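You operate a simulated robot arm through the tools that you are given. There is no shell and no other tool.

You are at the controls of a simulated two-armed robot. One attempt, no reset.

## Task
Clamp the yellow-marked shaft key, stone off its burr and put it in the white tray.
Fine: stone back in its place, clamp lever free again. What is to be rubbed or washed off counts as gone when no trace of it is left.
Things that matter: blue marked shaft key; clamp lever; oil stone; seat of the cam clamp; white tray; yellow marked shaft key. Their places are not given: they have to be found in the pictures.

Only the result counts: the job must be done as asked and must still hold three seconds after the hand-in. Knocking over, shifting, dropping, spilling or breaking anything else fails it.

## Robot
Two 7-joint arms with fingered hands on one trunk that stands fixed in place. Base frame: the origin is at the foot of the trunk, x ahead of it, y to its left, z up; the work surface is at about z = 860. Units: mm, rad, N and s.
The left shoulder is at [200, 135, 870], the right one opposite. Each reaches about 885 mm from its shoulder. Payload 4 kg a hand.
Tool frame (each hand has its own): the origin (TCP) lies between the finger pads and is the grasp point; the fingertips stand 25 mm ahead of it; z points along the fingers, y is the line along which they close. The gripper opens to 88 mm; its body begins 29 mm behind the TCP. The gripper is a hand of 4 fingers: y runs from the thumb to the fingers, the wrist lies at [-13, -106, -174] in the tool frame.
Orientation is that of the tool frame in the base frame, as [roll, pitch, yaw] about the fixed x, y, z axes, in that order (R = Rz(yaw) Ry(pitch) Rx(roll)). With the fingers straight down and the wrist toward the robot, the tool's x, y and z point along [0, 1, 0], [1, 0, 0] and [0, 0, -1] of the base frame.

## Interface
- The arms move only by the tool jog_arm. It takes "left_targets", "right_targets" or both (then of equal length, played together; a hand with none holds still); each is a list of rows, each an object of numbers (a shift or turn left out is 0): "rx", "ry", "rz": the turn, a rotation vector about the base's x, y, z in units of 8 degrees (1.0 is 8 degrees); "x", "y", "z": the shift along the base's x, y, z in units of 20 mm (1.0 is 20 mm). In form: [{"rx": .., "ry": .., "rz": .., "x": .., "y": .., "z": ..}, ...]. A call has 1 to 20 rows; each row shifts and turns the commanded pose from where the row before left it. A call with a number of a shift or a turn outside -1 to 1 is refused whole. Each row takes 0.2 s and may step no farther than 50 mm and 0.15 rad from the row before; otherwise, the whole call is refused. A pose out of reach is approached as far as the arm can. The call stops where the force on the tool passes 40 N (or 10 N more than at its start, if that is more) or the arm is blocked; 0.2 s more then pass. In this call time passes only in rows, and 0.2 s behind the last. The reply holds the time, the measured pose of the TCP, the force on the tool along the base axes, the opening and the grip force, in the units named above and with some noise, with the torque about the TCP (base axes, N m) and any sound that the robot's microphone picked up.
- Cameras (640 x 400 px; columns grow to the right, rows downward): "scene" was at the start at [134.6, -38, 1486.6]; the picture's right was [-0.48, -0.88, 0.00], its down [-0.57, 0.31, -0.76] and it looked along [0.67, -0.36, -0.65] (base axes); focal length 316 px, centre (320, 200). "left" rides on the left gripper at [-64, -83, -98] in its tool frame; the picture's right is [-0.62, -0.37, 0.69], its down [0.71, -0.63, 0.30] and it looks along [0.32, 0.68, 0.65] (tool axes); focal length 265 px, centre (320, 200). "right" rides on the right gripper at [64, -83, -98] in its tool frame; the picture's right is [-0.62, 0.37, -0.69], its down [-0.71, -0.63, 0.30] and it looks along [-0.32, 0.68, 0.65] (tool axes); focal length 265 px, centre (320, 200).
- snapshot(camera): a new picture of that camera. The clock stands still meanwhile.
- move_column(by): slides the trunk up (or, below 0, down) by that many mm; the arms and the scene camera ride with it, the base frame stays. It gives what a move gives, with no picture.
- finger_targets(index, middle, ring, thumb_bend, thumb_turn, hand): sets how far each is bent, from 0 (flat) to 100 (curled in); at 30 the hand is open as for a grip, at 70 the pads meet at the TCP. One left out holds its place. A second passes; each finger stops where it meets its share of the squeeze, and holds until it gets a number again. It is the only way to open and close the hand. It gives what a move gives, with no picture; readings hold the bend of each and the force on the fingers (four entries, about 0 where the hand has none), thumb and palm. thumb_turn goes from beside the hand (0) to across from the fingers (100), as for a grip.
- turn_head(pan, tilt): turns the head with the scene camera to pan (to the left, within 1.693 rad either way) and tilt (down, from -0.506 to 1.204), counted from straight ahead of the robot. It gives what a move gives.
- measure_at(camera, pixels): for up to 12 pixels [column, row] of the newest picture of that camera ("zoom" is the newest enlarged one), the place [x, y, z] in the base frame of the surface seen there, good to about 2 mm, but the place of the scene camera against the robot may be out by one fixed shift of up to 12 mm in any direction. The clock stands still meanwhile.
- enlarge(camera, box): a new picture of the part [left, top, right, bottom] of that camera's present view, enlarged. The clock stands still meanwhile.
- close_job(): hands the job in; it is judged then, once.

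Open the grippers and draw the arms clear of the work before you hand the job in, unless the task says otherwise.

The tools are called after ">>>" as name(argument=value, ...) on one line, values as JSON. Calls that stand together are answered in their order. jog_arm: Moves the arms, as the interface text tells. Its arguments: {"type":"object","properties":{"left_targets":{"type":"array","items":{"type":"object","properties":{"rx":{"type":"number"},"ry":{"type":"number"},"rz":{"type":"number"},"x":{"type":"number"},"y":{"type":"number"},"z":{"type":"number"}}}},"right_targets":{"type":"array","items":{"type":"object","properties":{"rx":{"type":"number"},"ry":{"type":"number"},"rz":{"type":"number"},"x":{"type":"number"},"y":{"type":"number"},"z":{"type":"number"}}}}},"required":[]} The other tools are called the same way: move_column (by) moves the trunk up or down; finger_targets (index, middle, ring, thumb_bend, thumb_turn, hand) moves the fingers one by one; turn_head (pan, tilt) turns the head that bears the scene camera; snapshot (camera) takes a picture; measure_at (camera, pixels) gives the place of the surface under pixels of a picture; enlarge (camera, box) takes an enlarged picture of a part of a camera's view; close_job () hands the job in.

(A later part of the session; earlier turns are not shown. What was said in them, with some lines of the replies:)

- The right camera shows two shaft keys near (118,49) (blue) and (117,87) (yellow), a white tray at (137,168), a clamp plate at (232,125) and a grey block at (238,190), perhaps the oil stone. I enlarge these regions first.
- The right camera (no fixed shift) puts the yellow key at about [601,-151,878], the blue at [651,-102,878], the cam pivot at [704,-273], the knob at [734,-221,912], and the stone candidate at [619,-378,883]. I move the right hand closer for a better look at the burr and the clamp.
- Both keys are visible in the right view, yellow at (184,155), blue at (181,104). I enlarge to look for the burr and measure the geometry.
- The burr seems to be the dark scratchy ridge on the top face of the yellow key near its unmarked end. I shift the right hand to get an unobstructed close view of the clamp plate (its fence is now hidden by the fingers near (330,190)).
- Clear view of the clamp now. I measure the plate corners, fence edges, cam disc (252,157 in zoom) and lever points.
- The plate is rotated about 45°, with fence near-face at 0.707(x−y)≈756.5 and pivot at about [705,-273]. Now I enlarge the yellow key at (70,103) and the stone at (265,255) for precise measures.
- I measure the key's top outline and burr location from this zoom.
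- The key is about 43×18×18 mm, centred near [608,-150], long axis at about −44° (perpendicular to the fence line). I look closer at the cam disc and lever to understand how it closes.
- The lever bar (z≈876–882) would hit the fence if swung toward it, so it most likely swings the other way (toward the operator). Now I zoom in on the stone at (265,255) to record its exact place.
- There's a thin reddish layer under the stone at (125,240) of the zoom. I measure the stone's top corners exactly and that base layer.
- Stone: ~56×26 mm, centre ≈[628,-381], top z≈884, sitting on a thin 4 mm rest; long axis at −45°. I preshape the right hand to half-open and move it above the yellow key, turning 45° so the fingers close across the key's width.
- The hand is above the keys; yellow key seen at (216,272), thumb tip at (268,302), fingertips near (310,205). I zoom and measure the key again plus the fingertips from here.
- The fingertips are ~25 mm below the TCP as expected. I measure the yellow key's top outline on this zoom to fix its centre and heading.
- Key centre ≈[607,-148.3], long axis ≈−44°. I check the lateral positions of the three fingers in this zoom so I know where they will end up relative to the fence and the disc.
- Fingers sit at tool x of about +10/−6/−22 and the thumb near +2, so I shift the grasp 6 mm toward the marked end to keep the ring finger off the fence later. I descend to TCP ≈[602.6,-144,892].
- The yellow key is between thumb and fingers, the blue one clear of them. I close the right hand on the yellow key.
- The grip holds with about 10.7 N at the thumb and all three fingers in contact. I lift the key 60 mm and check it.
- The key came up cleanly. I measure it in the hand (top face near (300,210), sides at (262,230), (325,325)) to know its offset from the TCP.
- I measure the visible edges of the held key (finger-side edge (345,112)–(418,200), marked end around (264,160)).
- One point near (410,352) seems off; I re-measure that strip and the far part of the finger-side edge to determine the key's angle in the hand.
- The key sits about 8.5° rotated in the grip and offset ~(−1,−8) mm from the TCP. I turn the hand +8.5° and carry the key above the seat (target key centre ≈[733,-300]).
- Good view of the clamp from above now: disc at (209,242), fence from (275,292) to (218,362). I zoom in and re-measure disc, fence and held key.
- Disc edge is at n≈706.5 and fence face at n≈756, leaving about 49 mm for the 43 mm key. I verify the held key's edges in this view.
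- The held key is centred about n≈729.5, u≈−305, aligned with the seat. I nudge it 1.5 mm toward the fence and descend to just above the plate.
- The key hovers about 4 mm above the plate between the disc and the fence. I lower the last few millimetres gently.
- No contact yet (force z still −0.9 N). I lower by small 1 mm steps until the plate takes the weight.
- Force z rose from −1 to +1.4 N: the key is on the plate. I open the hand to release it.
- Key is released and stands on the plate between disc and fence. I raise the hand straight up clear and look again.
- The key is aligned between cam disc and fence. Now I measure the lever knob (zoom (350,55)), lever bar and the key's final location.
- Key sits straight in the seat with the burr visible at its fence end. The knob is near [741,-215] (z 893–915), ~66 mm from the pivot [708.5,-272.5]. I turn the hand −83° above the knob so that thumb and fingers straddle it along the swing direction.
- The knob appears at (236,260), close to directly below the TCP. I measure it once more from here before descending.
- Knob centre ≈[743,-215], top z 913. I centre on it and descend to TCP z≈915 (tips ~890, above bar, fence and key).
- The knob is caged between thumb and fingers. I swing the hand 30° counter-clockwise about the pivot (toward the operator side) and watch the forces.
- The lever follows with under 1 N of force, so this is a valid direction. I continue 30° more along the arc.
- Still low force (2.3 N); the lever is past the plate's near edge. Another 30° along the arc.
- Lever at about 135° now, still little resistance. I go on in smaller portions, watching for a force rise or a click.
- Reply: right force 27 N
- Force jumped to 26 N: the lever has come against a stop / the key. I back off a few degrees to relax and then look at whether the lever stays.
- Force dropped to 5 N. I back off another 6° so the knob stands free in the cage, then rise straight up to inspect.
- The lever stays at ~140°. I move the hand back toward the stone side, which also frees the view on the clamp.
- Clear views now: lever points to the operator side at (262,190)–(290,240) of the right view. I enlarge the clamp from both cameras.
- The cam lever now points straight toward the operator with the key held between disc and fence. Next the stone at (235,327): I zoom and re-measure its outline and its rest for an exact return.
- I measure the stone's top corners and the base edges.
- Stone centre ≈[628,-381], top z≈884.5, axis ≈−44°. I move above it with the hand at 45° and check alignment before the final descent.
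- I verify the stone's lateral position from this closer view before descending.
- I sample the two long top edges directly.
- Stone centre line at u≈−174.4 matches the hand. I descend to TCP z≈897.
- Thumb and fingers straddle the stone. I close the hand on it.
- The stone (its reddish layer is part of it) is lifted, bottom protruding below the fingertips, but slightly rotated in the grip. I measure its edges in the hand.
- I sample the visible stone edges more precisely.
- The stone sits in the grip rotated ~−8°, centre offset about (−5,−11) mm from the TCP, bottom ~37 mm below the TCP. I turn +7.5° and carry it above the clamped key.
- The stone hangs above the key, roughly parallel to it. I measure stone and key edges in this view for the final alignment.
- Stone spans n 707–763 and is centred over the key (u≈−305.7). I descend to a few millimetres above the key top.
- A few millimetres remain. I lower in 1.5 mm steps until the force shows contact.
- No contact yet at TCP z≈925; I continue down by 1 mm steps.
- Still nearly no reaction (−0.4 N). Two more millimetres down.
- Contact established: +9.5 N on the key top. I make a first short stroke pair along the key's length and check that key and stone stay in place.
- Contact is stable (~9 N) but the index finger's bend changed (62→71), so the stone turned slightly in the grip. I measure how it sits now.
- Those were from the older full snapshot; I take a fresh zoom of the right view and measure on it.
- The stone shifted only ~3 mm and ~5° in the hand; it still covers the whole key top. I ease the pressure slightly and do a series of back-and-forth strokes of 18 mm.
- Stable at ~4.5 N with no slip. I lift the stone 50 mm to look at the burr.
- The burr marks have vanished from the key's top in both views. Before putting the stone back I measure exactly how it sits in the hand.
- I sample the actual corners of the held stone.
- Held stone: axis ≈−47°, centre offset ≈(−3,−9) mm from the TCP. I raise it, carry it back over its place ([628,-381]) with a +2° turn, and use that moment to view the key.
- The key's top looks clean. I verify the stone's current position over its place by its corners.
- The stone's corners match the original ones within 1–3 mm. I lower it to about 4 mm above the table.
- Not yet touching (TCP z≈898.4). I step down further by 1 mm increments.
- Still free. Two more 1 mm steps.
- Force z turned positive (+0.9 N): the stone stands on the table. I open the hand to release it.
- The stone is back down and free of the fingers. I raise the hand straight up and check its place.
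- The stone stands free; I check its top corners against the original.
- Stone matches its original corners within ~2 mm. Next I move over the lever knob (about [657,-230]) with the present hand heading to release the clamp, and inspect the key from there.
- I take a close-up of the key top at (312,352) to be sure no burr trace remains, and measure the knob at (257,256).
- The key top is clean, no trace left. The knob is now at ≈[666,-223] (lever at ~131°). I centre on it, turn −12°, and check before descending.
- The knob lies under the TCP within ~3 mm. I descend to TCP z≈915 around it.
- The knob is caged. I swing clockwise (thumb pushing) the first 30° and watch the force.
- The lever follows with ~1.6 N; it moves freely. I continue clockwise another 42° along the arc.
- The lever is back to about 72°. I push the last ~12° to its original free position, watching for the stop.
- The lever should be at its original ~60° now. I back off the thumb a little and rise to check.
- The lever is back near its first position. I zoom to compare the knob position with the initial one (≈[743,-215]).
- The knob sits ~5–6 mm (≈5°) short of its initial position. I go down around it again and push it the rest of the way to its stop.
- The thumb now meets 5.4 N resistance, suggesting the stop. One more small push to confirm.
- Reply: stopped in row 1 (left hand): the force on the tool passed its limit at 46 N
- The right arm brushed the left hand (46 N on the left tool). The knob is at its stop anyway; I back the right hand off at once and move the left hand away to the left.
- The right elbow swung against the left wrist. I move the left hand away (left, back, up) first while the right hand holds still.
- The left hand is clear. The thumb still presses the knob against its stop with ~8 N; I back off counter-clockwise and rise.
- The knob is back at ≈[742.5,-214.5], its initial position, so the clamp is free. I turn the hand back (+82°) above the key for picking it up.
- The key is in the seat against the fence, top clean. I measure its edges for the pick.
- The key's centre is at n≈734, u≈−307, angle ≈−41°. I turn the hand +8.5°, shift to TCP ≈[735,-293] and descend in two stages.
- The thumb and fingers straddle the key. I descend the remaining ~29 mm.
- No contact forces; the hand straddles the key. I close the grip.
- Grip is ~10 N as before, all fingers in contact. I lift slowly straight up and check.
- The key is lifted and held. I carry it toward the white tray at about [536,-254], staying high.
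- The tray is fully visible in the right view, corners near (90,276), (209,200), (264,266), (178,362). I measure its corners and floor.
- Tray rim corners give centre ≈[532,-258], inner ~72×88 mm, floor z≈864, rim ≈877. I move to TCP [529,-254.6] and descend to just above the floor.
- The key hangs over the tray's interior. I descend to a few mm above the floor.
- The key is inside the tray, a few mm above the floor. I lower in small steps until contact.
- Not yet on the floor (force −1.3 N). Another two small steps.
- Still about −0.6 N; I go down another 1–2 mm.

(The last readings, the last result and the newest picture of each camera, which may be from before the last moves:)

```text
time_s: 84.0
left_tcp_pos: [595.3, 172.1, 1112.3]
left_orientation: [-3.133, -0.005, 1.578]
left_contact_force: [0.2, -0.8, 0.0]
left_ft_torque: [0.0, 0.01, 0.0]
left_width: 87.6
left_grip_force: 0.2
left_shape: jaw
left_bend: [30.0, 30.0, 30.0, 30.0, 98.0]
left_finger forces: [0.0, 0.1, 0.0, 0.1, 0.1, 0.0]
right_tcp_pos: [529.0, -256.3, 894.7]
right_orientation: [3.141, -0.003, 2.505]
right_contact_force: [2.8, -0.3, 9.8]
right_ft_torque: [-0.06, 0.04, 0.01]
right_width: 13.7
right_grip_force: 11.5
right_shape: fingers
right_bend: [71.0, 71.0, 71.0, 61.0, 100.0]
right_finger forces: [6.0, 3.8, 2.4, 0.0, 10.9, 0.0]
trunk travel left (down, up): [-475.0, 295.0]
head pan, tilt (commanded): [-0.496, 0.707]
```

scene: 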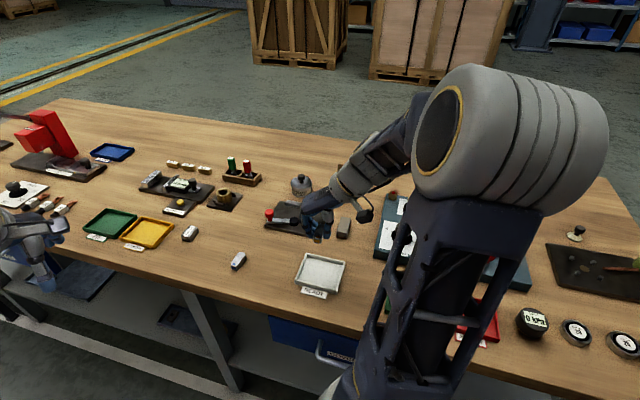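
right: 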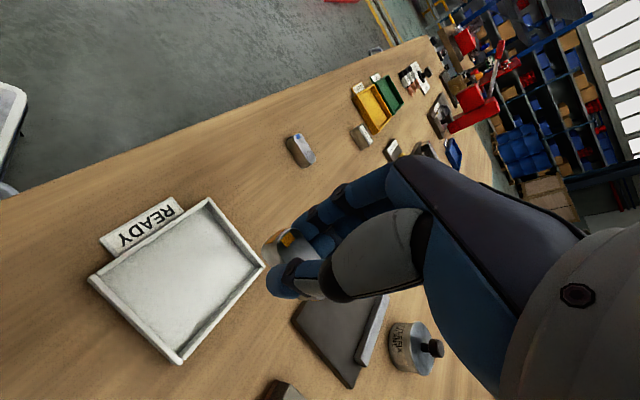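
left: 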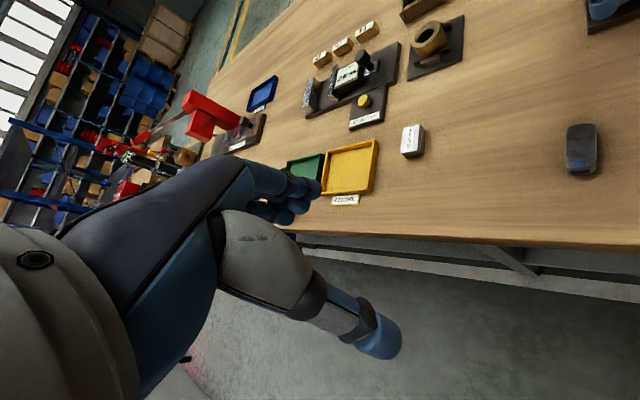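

The key is on the tray floor (9.8 N). I relieve 0.8 mm and open the fingers only a little, staying inside the tray walls.

>>> jog_arm(right_targets=[{"z": 0.04}])

>>> finger_targets(hand="right", index=59, middle=59, ring=59, thumb_bend=50)

>>> enlarge(camera="right", box=[180, 170, 360, 350])

>>> enlarge(camera="scene", box=[280, 220, 370, 300])

```text
time_s: 84.4
left_tcp_pos: [596.7, 173.3, 1112.5]
left_orientation: [-3.133, -0.004, 1.579]
left_contact_force: [-0.7, 0.5, 0.2]
left_ft_torque: [-0.01, -0.01, 0.02]
left_width: 87.7
left_grip_force: 0.0
left_shape: jaw
left_bend: [30.0, 30.0, 30.0, 30.0, 98.0]
left_finger forces: [0.0, 0.0, 0.0, 0.1, 0.1, 0.0]
right_tcp_pos: [528.1, -255.0, 896.5]
right_orientation: [-3.139, -0.003, 2.505]
right_contact_force: [1.1, -0.1, 3.2]
right_ft_torque: [-0.09, 0.06, 0.03]
right_width: 13.5
right_grip_force: 10.9
right_shape: fingers
right_bend: [71.0, 71.0, 71.0, 61.0, 100.0]
right_finger forces: [5.7, 3.6, 2.0, 0.0, 10.7, 0.0]
trunk travel left (down, up): [-475.0, 295.0]
head pan, tilt (commanded): [-0.496, 0.707]
```

```text
time_s: 85.4
left_tcp_pos: [597.8, 171.5, 1113.1]
left_orientation: [-3.133, -0.005, 1.578]
left_contact_force: [0.6, -0.2, 0.7]
left_ft_torque: [0.0, -0.01, -0.03]
left_width: 87.6
left_grip_force: 0.1
left_shape: jaw
left_bend: [30.0, 30.0, 30.0, 30.0, 98.0]
left_finger forces: [0.1, 0.0, 0.1, 0.0, 0.0, 0.0]
right_tcp_pos: [528.4, -255.8, 896.4]
right_orientation: [-3.14, -0.004, 2.505]
right_contact_force: [0.0, 0.3, -0.9]
right_ft_torque: [-0.03, -0.04, 0.04]
right_width: 31.1
right_grip_force: 0.0
right_shape: fingers
right_bend: [59.0, 59.0, 59.0, 50.0, 100.0]
right_finger forces: [0.1, 0.1, 0.0, 0.1, 0.0, 0.1]
trunk travel left (down, up): [-475.0, 295.0]
head pan, tilt (commanded): [-0.496, 0.707]
```

```text
2.22 times, centred on (270, 260) of right
```

zoom: 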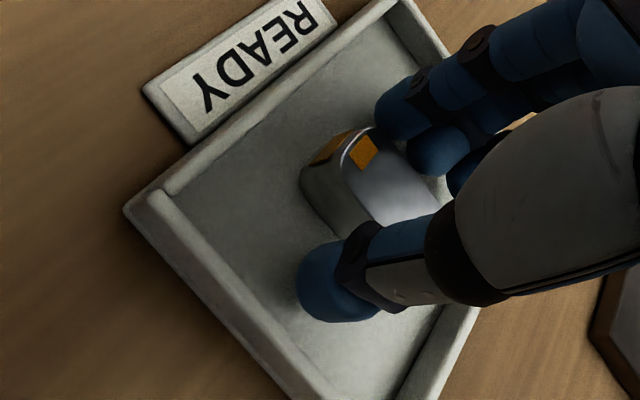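

```text
5.00 times, centred on (325, 260) of scene
```

zoom: 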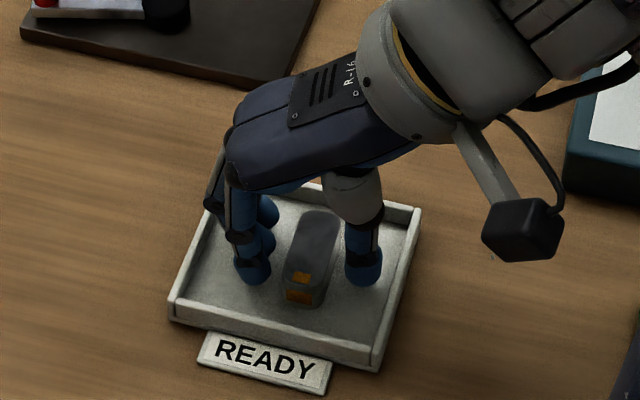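

The key stands free in the tray with fingers clear on both sides. I raise the hand straight up.

>>> jog_arm(right_targets=[{"z": 0.3}, {"z": 0.5}, {"z": 0.8}, {"z": 1.0}, {"z": 1.0}, {"z": 1.0}, {"z": 1.0}])

>>> snapshot(camera="right")

>>> snapshot(camera="scene")

```text
time_s: 87.0
left_tcp_pos: [596.7, 173.2, 1112.6]
left_orientation: [-3.132, -0.005, 1.579]
left_contact_force: [0.3, 0.7, -0.5]
left_ft_torque: [0.0, -0.01, -0.01]
left_width: 87.7
left_grip_force: 0.1
left_shape: jaw
left_bend: [30.0, 30.0, 30.0, 30.0, 98.0]
left_finger forces: [0.0, 0.1, 0.0, 0.0, 0.0, 0.0]
right_tcp_pos: [529.3, -256.5, 1009.2]
right_orientation: [-3.14, -0.004, 2.505]
right_contact_force: [0.0, 0.0, 0.0]
right_ft_torque: [-0.01, 0.0, -0.03]
right_width: 31.0
right_grip_force: 0.0
right_shape: fingers
right_bend: [59.0, 59.0, 59.0, 50.0, 100.0]
right_finger forces: [0.0, 0.0, 0.0, 0.0, 0.0, 0.0]
trunk travel left (down, up): [-475.0, 295.0]
head pan, tilt (commanded): [-0.496, 0.707]
```

```text
taken
```

right: 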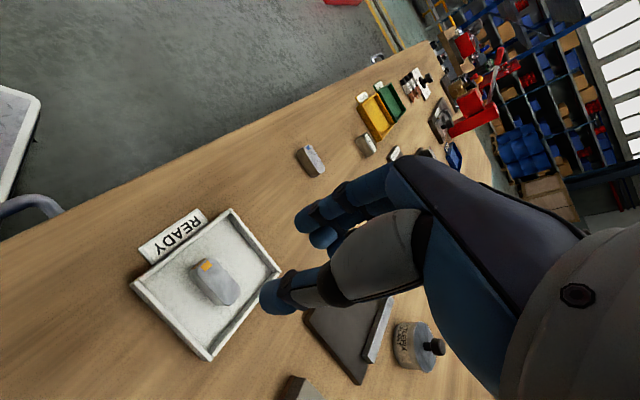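

```text
taken
```

scene: 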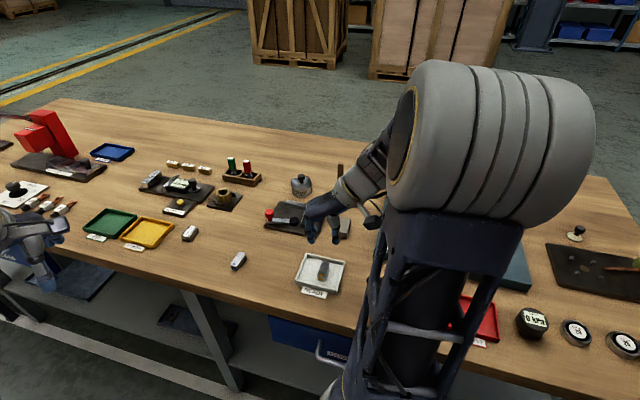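

The key lies in the white tray at (216,282). I zoom in on it to confirm it is clean and flat, then open the hand.

>>> enlarge(camera="right", box=[130, 200, 290, 365])

>>> enlarge(camera="right", box=[180, 245, 250, 315])

>>> finger_targets(hand="right", index=30, middle=30, ring=30, thumb_bend=30)

```text
2.42 times, centred on (210, 282) of right
```

zoom: 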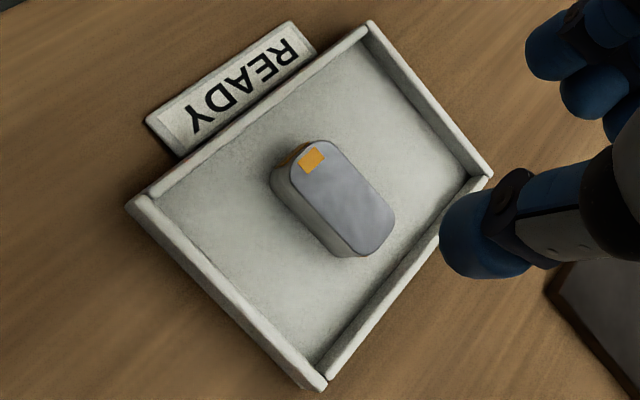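

```text
5.71 times, centred on (215, 280) of right
```

zoom: 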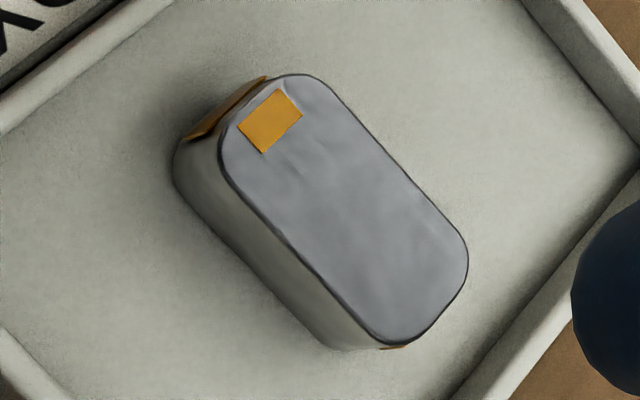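

```text
time_s: 88.0
left_tcp_pos: [596.9, 172.1, 1112.0]
left_orientation: [-3.133, -0.005, 1.579]
left_contact_force: [0.0, 0.3, 0.4]
left_ft_torque: [-0.02, -0.02, 0.01]
left_width: 87.6
left_grip_force: 0.1
left_shape: jaw
left_bend: [30.0, 30.0, 30.0, 30.0, 98.0]
left_finger forces: [0.0, 0.0, 0.0, 0.0, 0.0, 0.0]
right_tcp_pos: [527.7, -257.0, 1009.3]
right_orientation: [-3.14, -0.006, 2.505]
right_contact_force: [-0.3, 0.9, 0.1]
right_ft_torque: [0.0, 0.0, 0.0]
right_width: 84.5
right_grip_force: 0.1
right_shape: fingers
right_bend: [30.0, 30.0, 30.0, 30.0, 98.0]
right_finger forces: [0.1, 0.0, 0.0, 0.1, 0.0, 0.0]
trunk travel left (down, up): [-475.0, 295.0]
head pan, tilt (commanded): [-0.496, 0.707]
```

The key lies flat and clean in the tray. I withdraw the right arm up and back to about its starting pose.

>>> jog_arm(right_targets=[{"z": 1.0}, {"z": 1.0}, {"x": -0.5, "y": -0.65, "z": 0.8, "rz": -0.67}, {"x": -0.5, "y": -0.65, "z": 0.8, "rz": -0.67}, {"x": -0.5, "y": -0.65, "z": 0.8, "rz": -0.67}, {"x": -0.5, "y": -0.65, "z": 0.7, "rz": -0.67}, {"x": -0.5, "y": -0.65, "z": 0.7, "rz": -0.67}, {"x": -0.5, "y": -0.65, "z": 0.7, "rz": -0.67}, {"x": -0.5, "y": -0.65, "z": 0.7, "rz": -0.67}, {"x": -0.5, "y": -0.65, "z": 0.6, "rz": -0.67}, {"x": -0.5, "y": -0.65, "z": 0.6, "rz": -0.67}, {"x": -0.5, "y": -0.65, "z": 0.5, "rz": -0.67}])

>>> snapshot(camera="right")

>>> snapshot(camera="scene")

```text
time_s: 90.6
left_tcp_pos: [597.1, 171.9, 1112.1]
left_orientation: [-3.133, -0.006, 1.579]
left_contact_force: [0.1, 0.0, 0.0]
left_ft_torque: [0.0, 0.02, 0.04]
left_width: 87.6
left_grip_force: 0.1
left_shape: jaw
left_bend: [30.0, 30.0, 30.0, 30.0, 98.0]
left_finger forces: [0.0, 0.1, 0.1, 0.0, 0.0, 0.0]
right_tcp_pos: [429.2, -383.5, 1186.9]
right_orientation: [-3.14, -0.003, 1.567]
right_contact_force: [0.2, 0.4, 0.3]
right_ft_torque: [0.01, 0.01, -0.02]
right_width: 84.0
right_grip_force: 0.0
right_shape: fingers
right_bend: [30.0, 30.0, 30.0, 30.0, 98.0]
right_finger forces: [0.1, 0.1, 0.1, 0.1, 0.1, 0.0]
trunk travel left (down, up): [-475.0, 295.0]
head pan, tilt (commanded): [-0.496, 0.707]
```

```text
taken
```

right: 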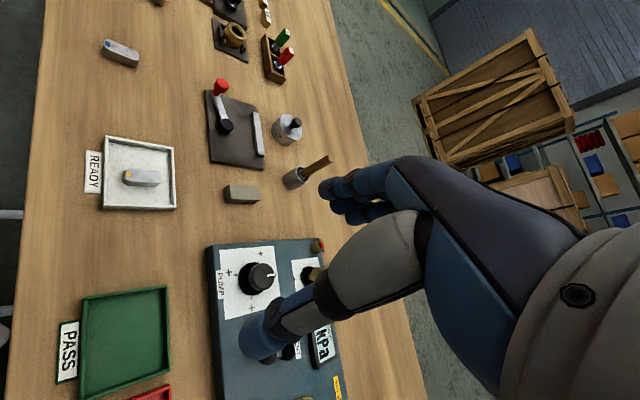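

```text
taken
```

scene: 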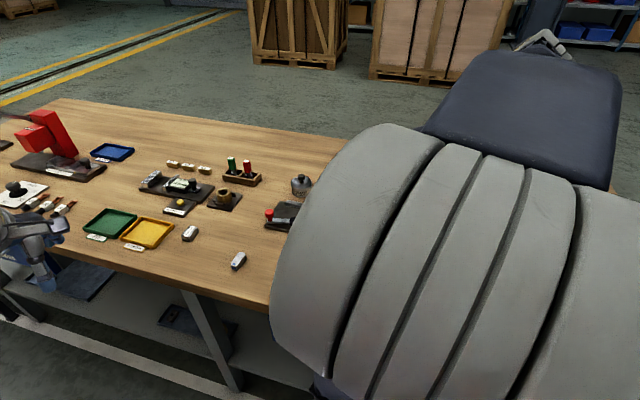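

Everything appears in order: key in the tray, stone in its place, lever at its initial angle, blue key untouched. A last measurement check of stone, knob and blue key.

>>> measure_at(camera="right", pixels=[[120, 51], [220, 87], [224, 125], [241, 194], [140, 178], [233, 105], [286, 127]])

>>> enlarge(camera="right", box=[60, 20, 360, 220])

```text
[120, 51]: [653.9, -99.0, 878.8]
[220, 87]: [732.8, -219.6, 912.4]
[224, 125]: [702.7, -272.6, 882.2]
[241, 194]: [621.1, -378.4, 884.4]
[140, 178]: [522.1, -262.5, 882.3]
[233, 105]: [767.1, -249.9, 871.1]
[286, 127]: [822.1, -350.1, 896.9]
```

```text
2.00 times, centred on (210, 120) of right
```

zoom: 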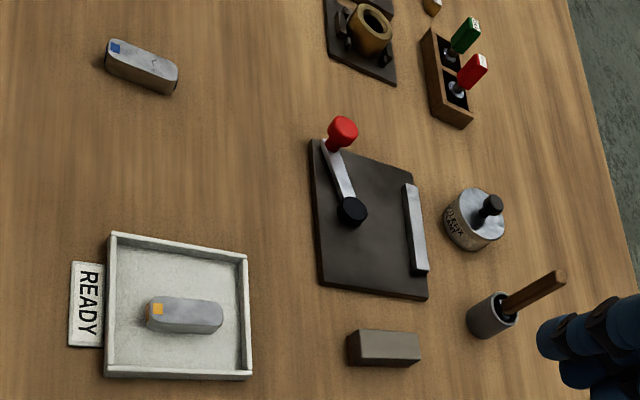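

The final picture matches the starting layout: stone, lever, bottle, brush and blue key are in their original places. The deburred yellow-marked key is in the white tray, the hands are open and the arms clear. I hand the job in.

>>> close_job()

```text
The job is handed in.
```

The yellow-marked key was clamped, stoned until no trace of the burr showed, and is now in the white tray. I've handed the job in and don't have the verdict yet.

- **Key:** it lies flat in the tray, and close-up pictures show a clean top face.
- **Oil stone:** it is back in its place, with its corners within about 3 mm of where they started.
- **Clamp lever:** it is free again and pushed back to its starting position.
- **Everything else:** the blue key, sealant bottle and brush cup look unmoved in the last picture. Both hands are open and the arms are clear of the work.

One thing went wrong along the way. While I was pushing the lever back, the right arm's elbow touched the left hand, the force on the left hand passed its limit at 46 N, and the move stopped. I moved the left hand away before continuing. Nothing on the table appears to have been touched or shifted.
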